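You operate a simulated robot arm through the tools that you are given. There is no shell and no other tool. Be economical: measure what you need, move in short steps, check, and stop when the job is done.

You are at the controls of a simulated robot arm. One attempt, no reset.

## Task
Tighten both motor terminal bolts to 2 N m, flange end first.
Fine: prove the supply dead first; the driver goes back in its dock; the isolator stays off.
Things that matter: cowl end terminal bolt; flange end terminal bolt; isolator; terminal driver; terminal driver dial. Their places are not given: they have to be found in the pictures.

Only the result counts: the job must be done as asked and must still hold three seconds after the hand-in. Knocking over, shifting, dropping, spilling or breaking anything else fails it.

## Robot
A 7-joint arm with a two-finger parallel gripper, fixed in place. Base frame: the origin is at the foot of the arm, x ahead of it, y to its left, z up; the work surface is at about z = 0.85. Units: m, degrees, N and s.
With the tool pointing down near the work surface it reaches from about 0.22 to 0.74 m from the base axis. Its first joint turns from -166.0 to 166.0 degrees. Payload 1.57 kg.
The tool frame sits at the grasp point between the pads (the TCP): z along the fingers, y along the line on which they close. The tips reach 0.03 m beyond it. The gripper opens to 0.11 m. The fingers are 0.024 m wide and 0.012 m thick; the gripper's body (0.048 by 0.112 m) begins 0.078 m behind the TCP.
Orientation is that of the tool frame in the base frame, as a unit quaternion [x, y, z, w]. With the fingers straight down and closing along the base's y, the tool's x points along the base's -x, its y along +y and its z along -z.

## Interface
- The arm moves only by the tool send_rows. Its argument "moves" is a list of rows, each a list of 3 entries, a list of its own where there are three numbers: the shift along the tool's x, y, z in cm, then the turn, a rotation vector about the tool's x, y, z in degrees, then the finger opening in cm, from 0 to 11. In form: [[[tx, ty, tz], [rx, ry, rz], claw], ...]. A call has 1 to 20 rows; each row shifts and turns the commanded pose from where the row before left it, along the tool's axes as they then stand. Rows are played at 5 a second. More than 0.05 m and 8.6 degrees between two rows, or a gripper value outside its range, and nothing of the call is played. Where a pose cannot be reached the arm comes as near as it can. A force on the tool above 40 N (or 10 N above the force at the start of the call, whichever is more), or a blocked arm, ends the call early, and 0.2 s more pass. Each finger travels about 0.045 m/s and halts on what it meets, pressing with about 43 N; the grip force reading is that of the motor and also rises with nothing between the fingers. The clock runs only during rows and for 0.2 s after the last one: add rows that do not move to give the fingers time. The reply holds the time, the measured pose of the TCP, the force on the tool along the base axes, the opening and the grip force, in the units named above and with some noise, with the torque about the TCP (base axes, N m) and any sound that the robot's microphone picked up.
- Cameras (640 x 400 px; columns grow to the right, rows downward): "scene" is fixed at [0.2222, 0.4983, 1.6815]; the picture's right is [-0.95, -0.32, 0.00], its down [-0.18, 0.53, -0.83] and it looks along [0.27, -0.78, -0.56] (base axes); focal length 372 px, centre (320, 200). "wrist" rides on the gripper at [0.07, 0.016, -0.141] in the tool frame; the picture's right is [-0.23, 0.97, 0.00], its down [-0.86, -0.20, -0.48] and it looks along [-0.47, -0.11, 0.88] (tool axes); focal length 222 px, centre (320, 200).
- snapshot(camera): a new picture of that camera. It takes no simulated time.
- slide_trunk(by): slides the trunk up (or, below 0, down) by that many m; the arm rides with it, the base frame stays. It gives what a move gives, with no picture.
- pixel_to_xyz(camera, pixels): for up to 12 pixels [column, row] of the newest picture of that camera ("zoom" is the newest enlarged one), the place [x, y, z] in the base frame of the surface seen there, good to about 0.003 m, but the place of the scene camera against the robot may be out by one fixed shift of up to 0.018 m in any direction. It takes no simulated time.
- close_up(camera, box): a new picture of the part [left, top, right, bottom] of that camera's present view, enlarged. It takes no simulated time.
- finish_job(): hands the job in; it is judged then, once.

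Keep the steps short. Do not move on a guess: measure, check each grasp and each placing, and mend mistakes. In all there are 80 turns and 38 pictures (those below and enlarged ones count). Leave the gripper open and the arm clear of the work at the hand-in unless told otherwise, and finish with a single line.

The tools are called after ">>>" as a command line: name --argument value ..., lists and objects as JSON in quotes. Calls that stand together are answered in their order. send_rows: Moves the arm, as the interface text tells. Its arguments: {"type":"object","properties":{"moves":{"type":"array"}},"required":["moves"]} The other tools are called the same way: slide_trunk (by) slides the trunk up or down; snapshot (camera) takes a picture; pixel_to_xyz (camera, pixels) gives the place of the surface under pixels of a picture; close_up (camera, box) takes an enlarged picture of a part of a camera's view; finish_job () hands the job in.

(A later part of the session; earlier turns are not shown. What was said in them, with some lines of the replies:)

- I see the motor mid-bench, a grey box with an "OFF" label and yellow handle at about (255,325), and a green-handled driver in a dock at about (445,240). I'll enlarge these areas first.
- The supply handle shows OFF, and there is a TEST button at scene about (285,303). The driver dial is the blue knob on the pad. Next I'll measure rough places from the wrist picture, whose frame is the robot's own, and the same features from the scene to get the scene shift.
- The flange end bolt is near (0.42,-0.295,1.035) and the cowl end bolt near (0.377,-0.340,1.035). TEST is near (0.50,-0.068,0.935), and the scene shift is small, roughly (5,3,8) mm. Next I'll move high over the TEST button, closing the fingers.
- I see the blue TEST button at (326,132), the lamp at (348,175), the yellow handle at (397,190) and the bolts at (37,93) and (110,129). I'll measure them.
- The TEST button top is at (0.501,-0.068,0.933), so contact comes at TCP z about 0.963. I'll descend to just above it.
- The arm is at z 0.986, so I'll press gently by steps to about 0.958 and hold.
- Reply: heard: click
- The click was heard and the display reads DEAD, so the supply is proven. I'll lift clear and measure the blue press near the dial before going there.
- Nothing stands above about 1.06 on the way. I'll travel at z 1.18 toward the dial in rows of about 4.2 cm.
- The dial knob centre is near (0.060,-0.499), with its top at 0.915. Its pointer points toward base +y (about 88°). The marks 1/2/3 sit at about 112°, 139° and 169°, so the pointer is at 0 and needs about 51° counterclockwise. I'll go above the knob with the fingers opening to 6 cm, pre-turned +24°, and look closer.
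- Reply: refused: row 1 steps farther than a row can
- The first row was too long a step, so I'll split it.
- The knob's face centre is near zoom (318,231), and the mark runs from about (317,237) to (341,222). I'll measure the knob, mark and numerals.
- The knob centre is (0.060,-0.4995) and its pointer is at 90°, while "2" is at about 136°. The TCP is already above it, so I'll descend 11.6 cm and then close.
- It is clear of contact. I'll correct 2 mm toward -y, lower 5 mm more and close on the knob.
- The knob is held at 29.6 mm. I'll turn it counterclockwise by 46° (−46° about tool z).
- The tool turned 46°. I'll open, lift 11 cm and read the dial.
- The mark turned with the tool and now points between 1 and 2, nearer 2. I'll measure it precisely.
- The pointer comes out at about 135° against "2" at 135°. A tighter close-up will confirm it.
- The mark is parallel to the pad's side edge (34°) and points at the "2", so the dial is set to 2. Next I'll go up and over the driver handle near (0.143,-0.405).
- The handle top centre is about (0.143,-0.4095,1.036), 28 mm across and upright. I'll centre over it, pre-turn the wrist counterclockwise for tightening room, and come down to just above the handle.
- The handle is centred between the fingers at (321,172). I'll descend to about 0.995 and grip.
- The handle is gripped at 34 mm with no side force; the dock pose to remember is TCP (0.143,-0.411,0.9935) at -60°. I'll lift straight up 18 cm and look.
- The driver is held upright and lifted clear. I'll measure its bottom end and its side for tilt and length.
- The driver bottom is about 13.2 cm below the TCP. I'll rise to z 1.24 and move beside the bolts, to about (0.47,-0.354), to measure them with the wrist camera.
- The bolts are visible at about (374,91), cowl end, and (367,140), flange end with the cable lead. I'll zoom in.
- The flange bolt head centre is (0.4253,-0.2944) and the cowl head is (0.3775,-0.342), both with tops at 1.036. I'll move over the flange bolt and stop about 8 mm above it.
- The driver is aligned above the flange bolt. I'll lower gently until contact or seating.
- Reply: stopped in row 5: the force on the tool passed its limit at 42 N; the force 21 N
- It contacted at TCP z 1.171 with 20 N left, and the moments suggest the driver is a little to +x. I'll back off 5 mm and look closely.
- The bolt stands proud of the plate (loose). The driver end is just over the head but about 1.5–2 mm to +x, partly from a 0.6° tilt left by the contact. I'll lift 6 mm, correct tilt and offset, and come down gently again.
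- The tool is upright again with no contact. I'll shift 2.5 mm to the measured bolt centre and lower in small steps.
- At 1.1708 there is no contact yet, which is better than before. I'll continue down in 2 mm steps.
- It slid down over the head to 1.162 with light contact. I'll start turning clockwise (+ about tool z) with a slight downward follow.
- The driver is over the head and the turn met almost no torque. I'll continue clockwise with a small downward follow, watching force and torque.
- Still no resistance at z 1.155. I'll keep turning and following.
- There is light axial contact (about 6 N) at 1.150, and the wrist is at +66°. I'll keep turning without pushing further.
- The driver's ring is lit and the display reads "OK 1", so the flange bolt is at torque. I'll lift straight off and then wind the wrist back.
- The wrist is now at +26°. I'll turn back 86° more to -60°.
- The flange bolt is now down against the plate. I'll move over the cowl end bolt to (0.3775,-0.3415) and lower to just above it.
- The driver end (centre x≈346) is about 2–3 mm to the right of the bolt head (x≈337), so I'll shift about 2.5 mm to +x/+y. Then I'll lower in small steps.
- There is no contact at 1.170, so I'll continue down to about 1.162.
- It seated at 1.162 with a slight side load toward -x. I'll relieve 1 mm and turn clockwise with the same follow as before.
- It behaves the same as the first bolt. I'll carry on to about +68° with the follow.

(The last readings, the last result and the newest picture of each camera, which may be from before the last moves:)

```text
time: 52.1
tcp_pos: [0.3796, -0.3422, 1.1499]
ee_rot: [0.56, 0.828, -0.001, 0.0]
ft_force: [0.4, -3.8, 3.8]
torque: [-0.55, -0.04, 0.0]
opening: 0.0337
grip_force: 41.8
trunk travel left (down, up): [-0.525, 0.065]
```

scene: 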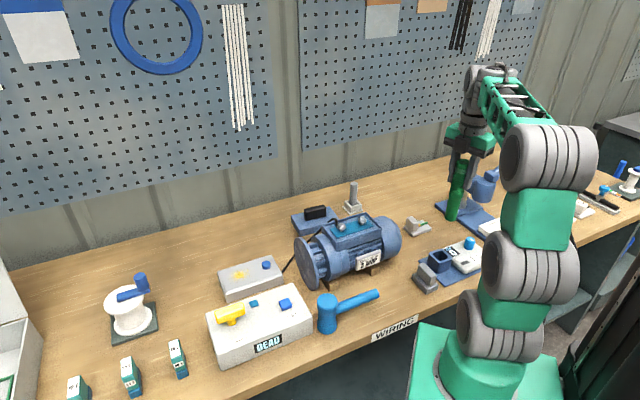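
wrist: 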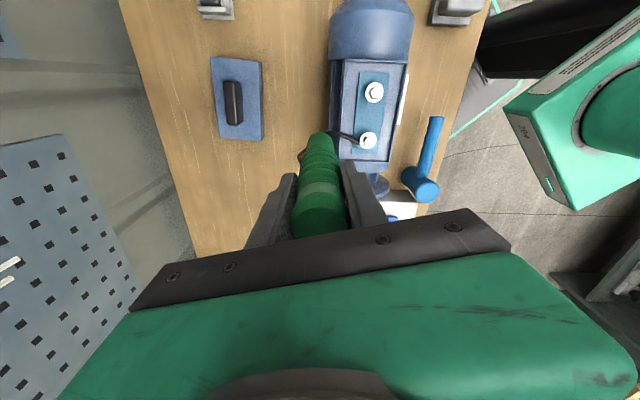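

There is light axial contact at 1.150, as before. I'll turn the last part, 40° with no push, and read the display.

>>> send_rows --moves '[[[0, 0, 0], [0, 0, 8], 1.5], [[0, 0, 0], [0, 0, 8], 1.5], [[0, 0, 0], [0, 0, 8], 1.5], [[0, 0, 0], [0, 0, 8], 1.5], [[0, 0, 0], [0, 0, 8], 1.5], [[0, 0, 0], [0, 0, 0], 1.5]]'

>>> close_up --camera "scene" --box '[300, 150, 490, 300]'

```text
time: 53.5
tcp_pos: [0.3791, -0.3406, 1.1497]
ee_rot: [0.81, 0.586, -0.001, 0.0]
ft_force: [-0.7, -5.3, 14.5]
torque: [-0.37, 0.14, -0.04]
opening: 0.0342
grip_force: 41.6
trunk travel left (down, up): [-0.525, 0.065]
```

```text
2.67 times, centred on (395, 225) of scene
```

zoom: 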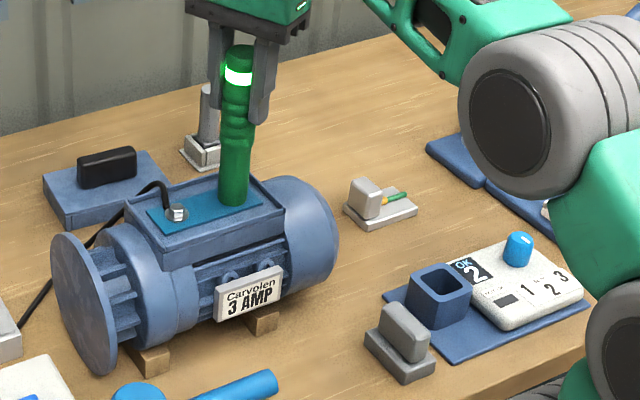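

The display reads "OK 2", so both bolts are done. I'll lift off and wind back the wrist.

>>> send_rows --moves '[[[0, 0, -0.5], [0, 0, 0], 1.5], [[0, 0, -2], [0, 0, 0], 1.5], [[0, 0, -3], [0, 0, 0], 1.5], [[0, 0, -3], [0, 0, 0], 1.5], [[0, 0, 0], [0, 0, -8], 1.5], [[0, 0, 0], [0, 0, -8], 1.5], [[0, 0, 0], [0, 0, -8], 1.5], [[0, 0, 0], [0, 0, -8], 1.5], [[0, 0, 0], [0, 0, -8], 1.5], [[0, 0, 0], [0, 0, -8], 1.5], [[0, 0, 0], [0, 0, -8], 1.5], [[0, 0, 0], [0, 0, -8], 1.5], [[0, 0, 0], [0, 0, -8], 1.5], [[0, 0, 0], [0, 0, -8], 1.5], [[0, 0, 0], [0, 0, 0], 1.5]]'

>>> send_rows --moves '[[[0, 0, 0], [0, 0, -8], 1.5], [[0, 0, 0], [0, 0, -8], 1.5], [[0, 0, 0], [0, 0, -8], 1.5], [[0, 0, 0], [0, 0, -8], 1.5], [[0, 0, 0], [0, 0, -8], 1.5], [[0, 0, 0], [0, 0, -8], 1.5], [[0, 0, 0], [0, 0, -8], 1.5], [[0, 0, 0], [0, 0, -8], 1.5], [[0, 0, 0], [0, 0, -8], 1.5], [[0, 0, 0], [0, 0, -8], 1.5], [[0, 0, 0], [0, 0, -8], 1.5], [[0, 0, 0], [0, 0, 0], 1.5]]'

```text
time: 56.7
tcp_pos: [0.3791, -0.3415, 1.2336]
ee_rot: [0.242, 0.97, -0.001, -0.001]
ft_force: [0.0, -0.4, -3.6]
torque: [0.02, -0.02, 0.02]
opening: 0.034
grip_force: 41.5
trunk travel left (down, up): [-0.525, 0.065]
```

```text
time: 59.3
tcp_pos: [0.3802, -0.3409, 1.233]
ee_rot: [-0.501, 0.866, 0.0, -0.002]
ft_force: [1.0, -0.4, -4.5]
torque: [0.01, 0.01, 0.01]
opening: 0.0341
grip_force: 41.3
trunk travel left (down, up): [-0.525, 0.065]
```

The wrist is back at -60°. I'll go above the dock at (0.143,-0.411).

>>> send_rows --moves '[[[2.99, 2.83, 0], [0, 0, 0], 1.5], [[2.99, 2.83, 0], [0, 0, 0], 1.5], [[2.99, 2.83, 0], [0, 0, 0], 1.5], [[2.99, 2.83, 0], [0, 0, 0], 1.5], [[2.99, 2.83, 0], [0, 0, 0], 1.5], [[2.99, 2.83, 0], [0, 0, 0], 1.5], [[0, 0, 3], [0, 0, 0], 1.5], [[0, 0, 4], [0, 0, 0], 1.5], [[0, 0, 4], [0, 0, 0], 1.5], [[0, 0, 3.5], [0, 0, 0], 1.5], [[0, 0, 0], [0, 0, 0], 1.5], [[0, 0, 0], [0, 0, 0], 1.5]]'

>>> close_up --camera "scene" --box '[400, 190, 500, 290]'

>>> close_up --camera "wrist" --box '[260, 60, 400, 180]'

```text
time: 61.9
tcp_pos: [0.1424, -0.4111, 1.0921]
ee_rot: [-0.5, 0.866, 0.001, -0.001]
ft_force: [-0.2, -0.1, -3.7]
torque: [-0.04, -0.02, 0.01]
opening: 0.034
grip_force: 41.8
trunk travel left (down, up): [-0.525, 0.065]
```

```text
4.00 times, centred on (450, 240) of scene
```

zoom: 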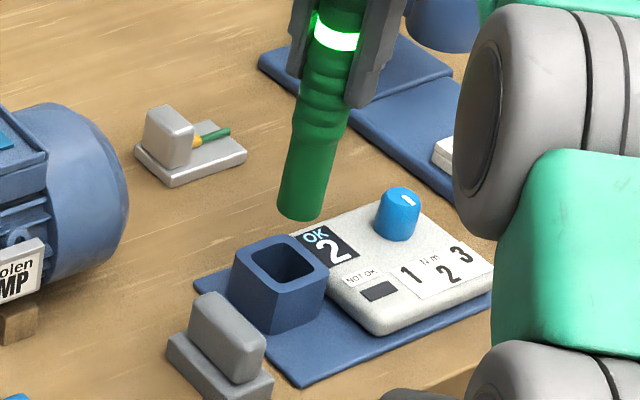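

```text
3.33 times, centred on (330, 120) of wrist
```

zoom: 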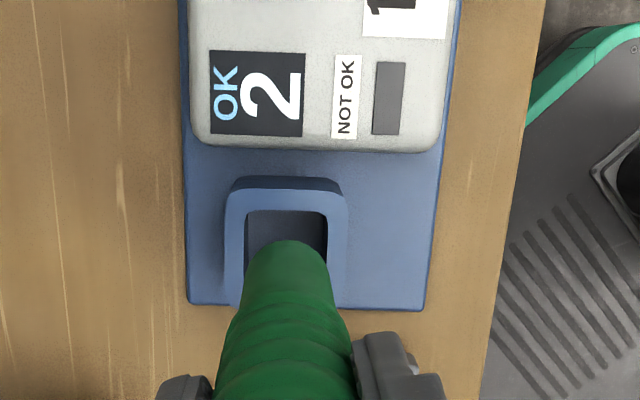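

The driver end (x≈286) is centred on the dock opening (243–328). I'll lower slowly toward the original 0.9935.

>>> send_rows --moves '[[[0, 0, 1.5], [0, 0, 0], 1.5], [[0, 0, 1.5], [0, 0, 0], 1.5], [[0, 0, 1.5], [0, 0, 0], 1.5], [[0, 0, 1.5], [0, 0, 0], 1.5], [[0, 0, 1.5], [0, 0, 0], 1.5], [[0, 0, 1], [0, 0, 0], 1.5], [[0, 0, 0.5], [0, 0, 0], 1.5], [[0, 0, 0], [0, 0, 0], 1.5]]'

```text
time: 63.7
tcp_pos: [0.1513, -0.4361, 1.0373]
ee_rot: [-0.501, 0.865, -0.002, 0.0]
ft_force: [25.6, -3.2, 30.3]
torque: [-0.41, -3.14, 0.0]
opening: 0.0345
grip_force: 42.1
out of reach, approached as far as the arm can: row 3, 4, 5, 6, 7
trunk travel left (down, up): [-0.525, 0.065]
```

The arm could not reach and drifted sideways, pressing on the dock with 30 N. I'll back straight up at once and check.

>>> send_rows --moves '[[[0, 0, -2], [0, 0, 0], 1.5], [[0, 0, -3], [0, 0, 0], 1.5], [[0, 0, -3], [0, 0, 0], 1.5], [[0, 0, -2], [0, 0, 0], 1.5], [[0, 0, 0], [0, 0, 0], 1.5]]'

>>> snapshot --camera "scene"

```text
time: 64.9
tcp_pos: [0.1463, -0.4351, 1.1328]
ee_rot: [-0.5, 0.866, 0.0, -0.002]
ft_force: [-0.1, 0.6, -4.4]
torque: [0.01, 0.02, -0.01]
opening: 0.034
grip_force: 41.7
trunk travel left (down, up): [-0.525, 0.065]
```

```text
5 pictures are left
```

scene: 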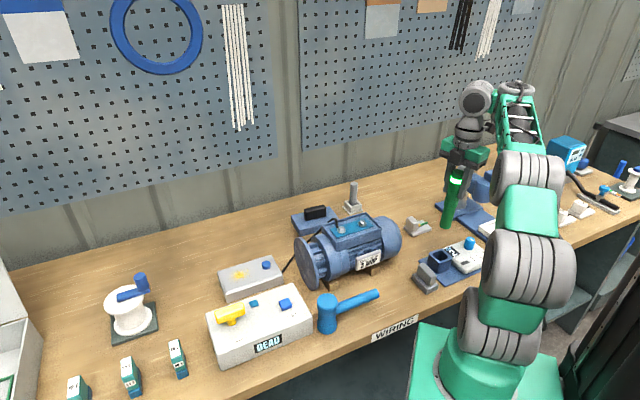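

The dock and everything else look intact. The trunk slide moves the tool purely vertically with no joint change, so I'll re-centre over the dock up here and then lower with the trunk.

>>> send_rows --moves '[[[-0.95, 0.75, 0], [0, 0, 0], 1.5], [[-0.95, 0.75, 0], [0, 0, 0], 1.5], [[0, 0, 0], [0, 0, 0], 1.5], [[0, 0, 0], [0, 0, 0], 1.5]]'

>>> slide_trunk --by -0.03

>>> close_up --camera "wrist" --box '[260, 60, 400, 180]'

```text
time: 65.9
tcp_pos: [0.1437, -0.4098, 1.1332]
ee_rot: [-0.5, 0.866, 0.001, -0.001]
ft_force: [0.0, 0.1, -3.2]
torque: [0.0, 0.02, -0.05]
opening: 0.0339
grip_force: 41.4
trunk travel left (down, up): [-0.525, 0.065]
```

```text
time: 66.7
tcp_pos: [0.1437, -0.4104, 1.1031]
ee_rot: [-0.501, 0.866, 0.001, -0.001]
ft_force: [-0.3, 0.5, -4.4]
torque: [0.0, 0.01, -0.02]
opening: 0.0339
grip_force: 41.9
trunk travel left (down, up): [-0.495, 0.095]
```

```text
3.33 times, centred on (330, 120) of wrist
```

zoom: 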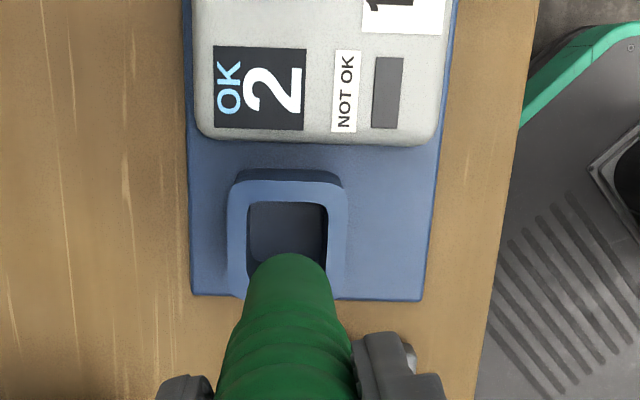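

The driver end now sits 13 px lower in the wrist view (y 253 against 240), so the bump tilted it by about 2° in the grip. I'll counter with +2° about tool y and check that it returns to 240.

>>> send_rows --moves '[[[0.1, 0, 0], [0, 2, 0], 1.5], [[0, 0, 0], [0, 0, 0], 1.5], [[0, 0, 0], [0, 0, 0], 1.5]]'

>>> close_up --camera "scene" --box '[400, 190, 500, 290]'

```text
time: 67.5
tcp_pos: [0.1429, -0.4116, 1.1033]
ee_rot: [-0.5, 0.866, -0.008, -0.015]
ft_force: [-0.3, -0.4, -4.0]
torque: [-0.02, 0.02, -0.02]
opening: 0.0338
grip_force: 41.3
trunk travel left (down, up): [-0.495, 0.095]
```

```text
4.00 times, centred on (450, 240) of scene
```

zoom: 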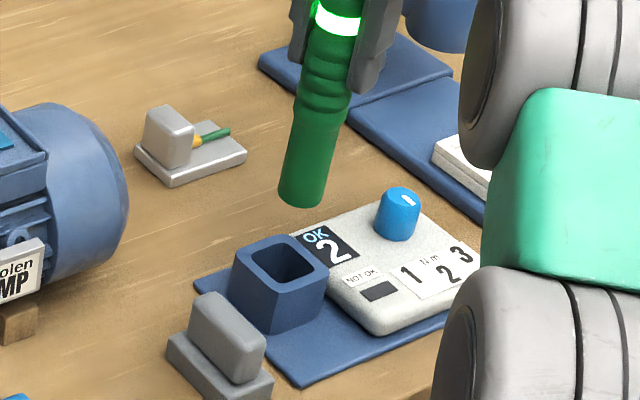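

The driver end is back in its former line over the dock. I'll lower by trunk, first 5 cm to just above the rim and then 2 cm in, watching forces.

>>> slide_trunk --by -0.05

>>> slide_trunk --by -0.01

```text
time: 68.4
tcp_pos: [0.144, -0.4117, 1.0529]
ee_rot: [-0.5, 0.866, -0.009, -0.017]
ft_force: [0.1, 0.3, -4.1]
torque: [0.0, 0.03, -0.01]
opening: 0.0342
grip_force: 41.1
trunk travel left (down, up): [-0.445, 0.145]
```

```text
time: 69.0
tcp_pos: [0.1435, -0.4107, 1.0445]
ee_rot: [-0.499, 0.866, -0.009, -0.016]
ft_force: [0.1, -0.3, -3.6]
torque: [0.02, -0.01, 0.04]
opening: 0.0338
grip_force: 41.9
trunk travel left (down, up): [-0.435, 0.155]
```

There is no contact at 1.0445. I'll go down another 1 cm.

>>> slide_trunk --by -0.01

>>> close_up --camera "scene" --box '[400, 190, 500, 290]'

```text
time: 69.5
tcp_pos: [0.1438, -0.4121, 1.0327]
ee_rot: [-0.5, 0.866, -0.008, -0.016]
ft_force: [-0.2, -0.7, -3.8]
torque: [-0.03, 0.0, -0.03]
opening: 0.0341
grip_force: 41.5
trunk travel left (down, up): [-0.425, 0.165]
```

```text
4.00 times, centred on (450, 240) of scene
```

zoom: 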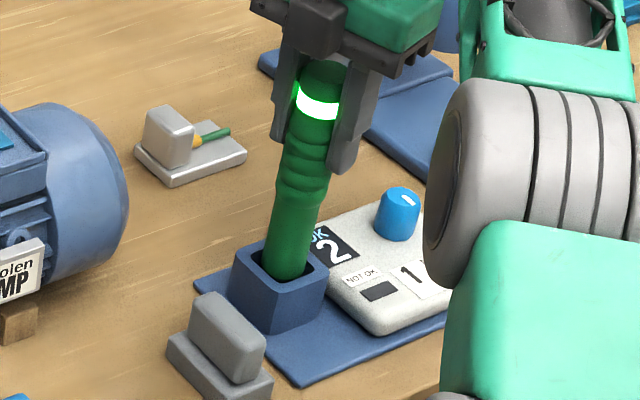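

The driver end has entered the dock. I'll lower further.

>>> slide_trunk --by -0.02

>>> slide_trunk --by -0.012

```text
time: 70.2
tcp_pos: [0.1421, -0.4108, 1.0135]
ee_rot: [-0.5, 0.866, -0.008, -0.016]
ft_force: [0.2, 0.6, -4.1]
torque: [-0.01, -0.02, 0.02]
opening: 0.0341
grip_force: 41.3
trunk travel left (down, up): [-0.405, 0.185]
```

```text
time: 70.8
tcp_pos: [0.1434, -0.4122, 1.0014]
ee_rot: [-0.5, 0.866, -0.008, -0.016]
ft_force: [-0.6, -0.3, -4.8]
torque: [0.03, 0.02, 0.02]
opening: 0.034
grip_force: 41.8
trunk travel left (down, up): [-0.393, 0.197]
```

It is at 1.001 with no contact. I'll take small steps to the seat.

>>> slide_trunk --by -0.005

>>> slide_trunk --by -0.003

```text
time: 71.3
tcp_pos: [0.1435, -0.4118, 0.9957]
ee_rot: [-0.5, 0.866, -0.008, -0.016]
ft_force: [0.7, -0.2, -4.1]
torque: [0.01, -0.01, 0.04]
opening: 0.034
grip_force: 42.0
trunk travel left (down, up): [-0.388, 0.202]
```

```text
time: 71.9
tcp_pos: [0.1433, -0.4119, 0.9933]
ee_rot: [-0.5, 0.866, -0.008, -0.016]
ft_force: [-0.9, 0.8, -3.6]
torque: [0.01, -0.03, -0.01]
opening: 0.0343
grip_force: 41.9
trunk travel left (down, up): [-0.385, 0.205]
```

The weight is still carried, so the driver was pushed up slightly in the grip. I'll lower a bit more.

>>> slide_trunk --by -0.003

>>> slide_trunk --by -0.003

```text
time: 72.4
tcp_pos: [0.1437, -0.4121, 0.9935]
ee_rot: [-0.5, 0.866, -0.011, -0.018]
ft_force: [0.6, 1.2, 19.1]
torque: [0.67, -0.13, -0.01]
opening: 0.0341
grip_force: 41.5
trunk travel left (down, up): [-0.382, 0.208]
```

```text
time: 72.8
tcp_pos: [0.1435, -0.4121, 0.9921]
ee_rot: [-0.5, 0.866, -0.014, -0.019]
ft_force: [-0.9, 3.3, 9.3]
torque: [0.76, 0.08, 0.0]
opening: 0.034
grip_force: 41.8
trunk travel left (down, up): [-0.38, 0.21]
stopped: the force on the tool passed its limit at 43 N (the readings are from after the stop); the commanded pose is now the measured one
```

It is seated on the dock floor. I'll open the fingers gently.

>>> send_rows --moves '[[[0, 0, -0.1], [0, 0, 0], 3.5], [[0, 0, 0], [0, 0, 0], 4], [[0, 0, 0], [0, 0, 0], 5], [[0, 0, 0], [0, 0, 0], 6], [[0, 0, 0], [0, 0, 0], 6], [[0, 0, 0], [0, 0, 0], 6]]'

```text
time: 74.2
tcp_pos: [0.1438, -0.413, 0.993]
ee_rot: [-0.5, 0.866, -0.013, -0.018]
ft_force: [-0.2, 0.2, 0.2]
torque: [0.02, -0.03, -0.03]
opening: 0.0599
grip_force: 0.0
trunk travel left (down, up): [-0.38, 0.21]
```

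Released with no force. I'll rise with the trunk, which is vertical, and check.

>>> slide_trunk --by 0.03

>>> slide_trunk --by 0.15

>>> snapshot --camera "scene"

```text
time: 75.0
tcp_pos: [0.1437, -0.4136, 1.0229]
ee_rot: [-0.5, 0.866, -0.014, -0.018]
ft_force: [-0.2, 0.1, -0.4]
torque: [0.0, 0.01, 0.03]
opening: 0.0601
grip_force: 0.0
trunk travel left (down, up): [-0.41, 0.18]
```

```text
time: 76.8
tcp_pos: [0.1434, -0.412, 1.1722]
ee_rot: [-0.499, 0.866, -0.014, -0.018]
ft_force: [0.8, -0.8, -1.1]
torque: [-0.01, -0.05, -0.02]
opening: 0.0601
grip_force: 0.0
trunk travel left (down, up): [-0.56, 0.03]
```

```text
1 pictures are left
```

scene: 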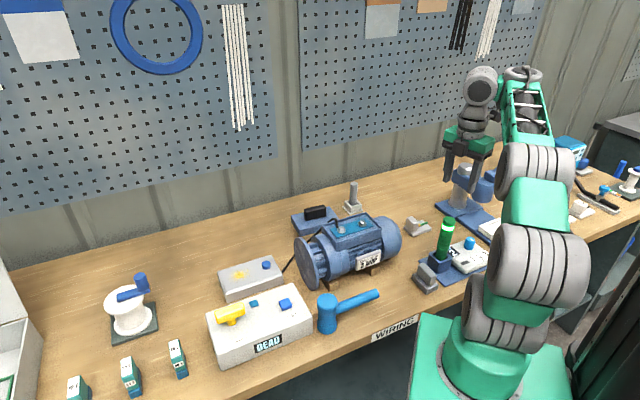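

The driver stands in its dock, the isolator is off, and the arm is clear with the gripper open. I'll use the last picture as a final check of the dock.

>>> close_up --camera "scene" --box '[290, 200, 500, 330]'

```text
3.05 times, centred on (395, 265) of scene
```

zoom: 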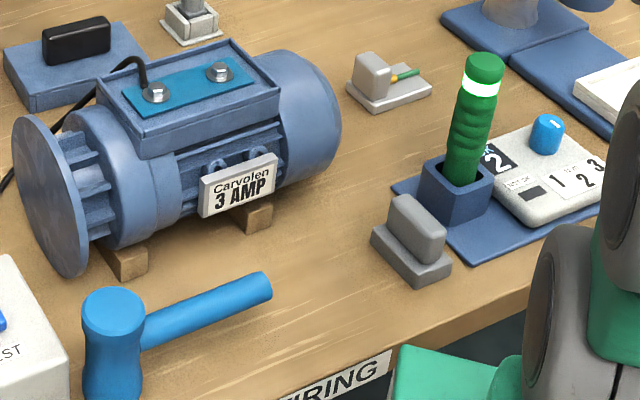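

Both bolts are down, the display reads 2, and the driver is docked upright. I'm handing in.

>>> finish_job

```text
The job is handed in.
```

Job handed in: supply proven dead, then both terminal bolts tightened at the 2 N m setting, flange end first (display OK 2); the driver is back in its dock after one bump against the dock on the way in, and the isolator is still off.
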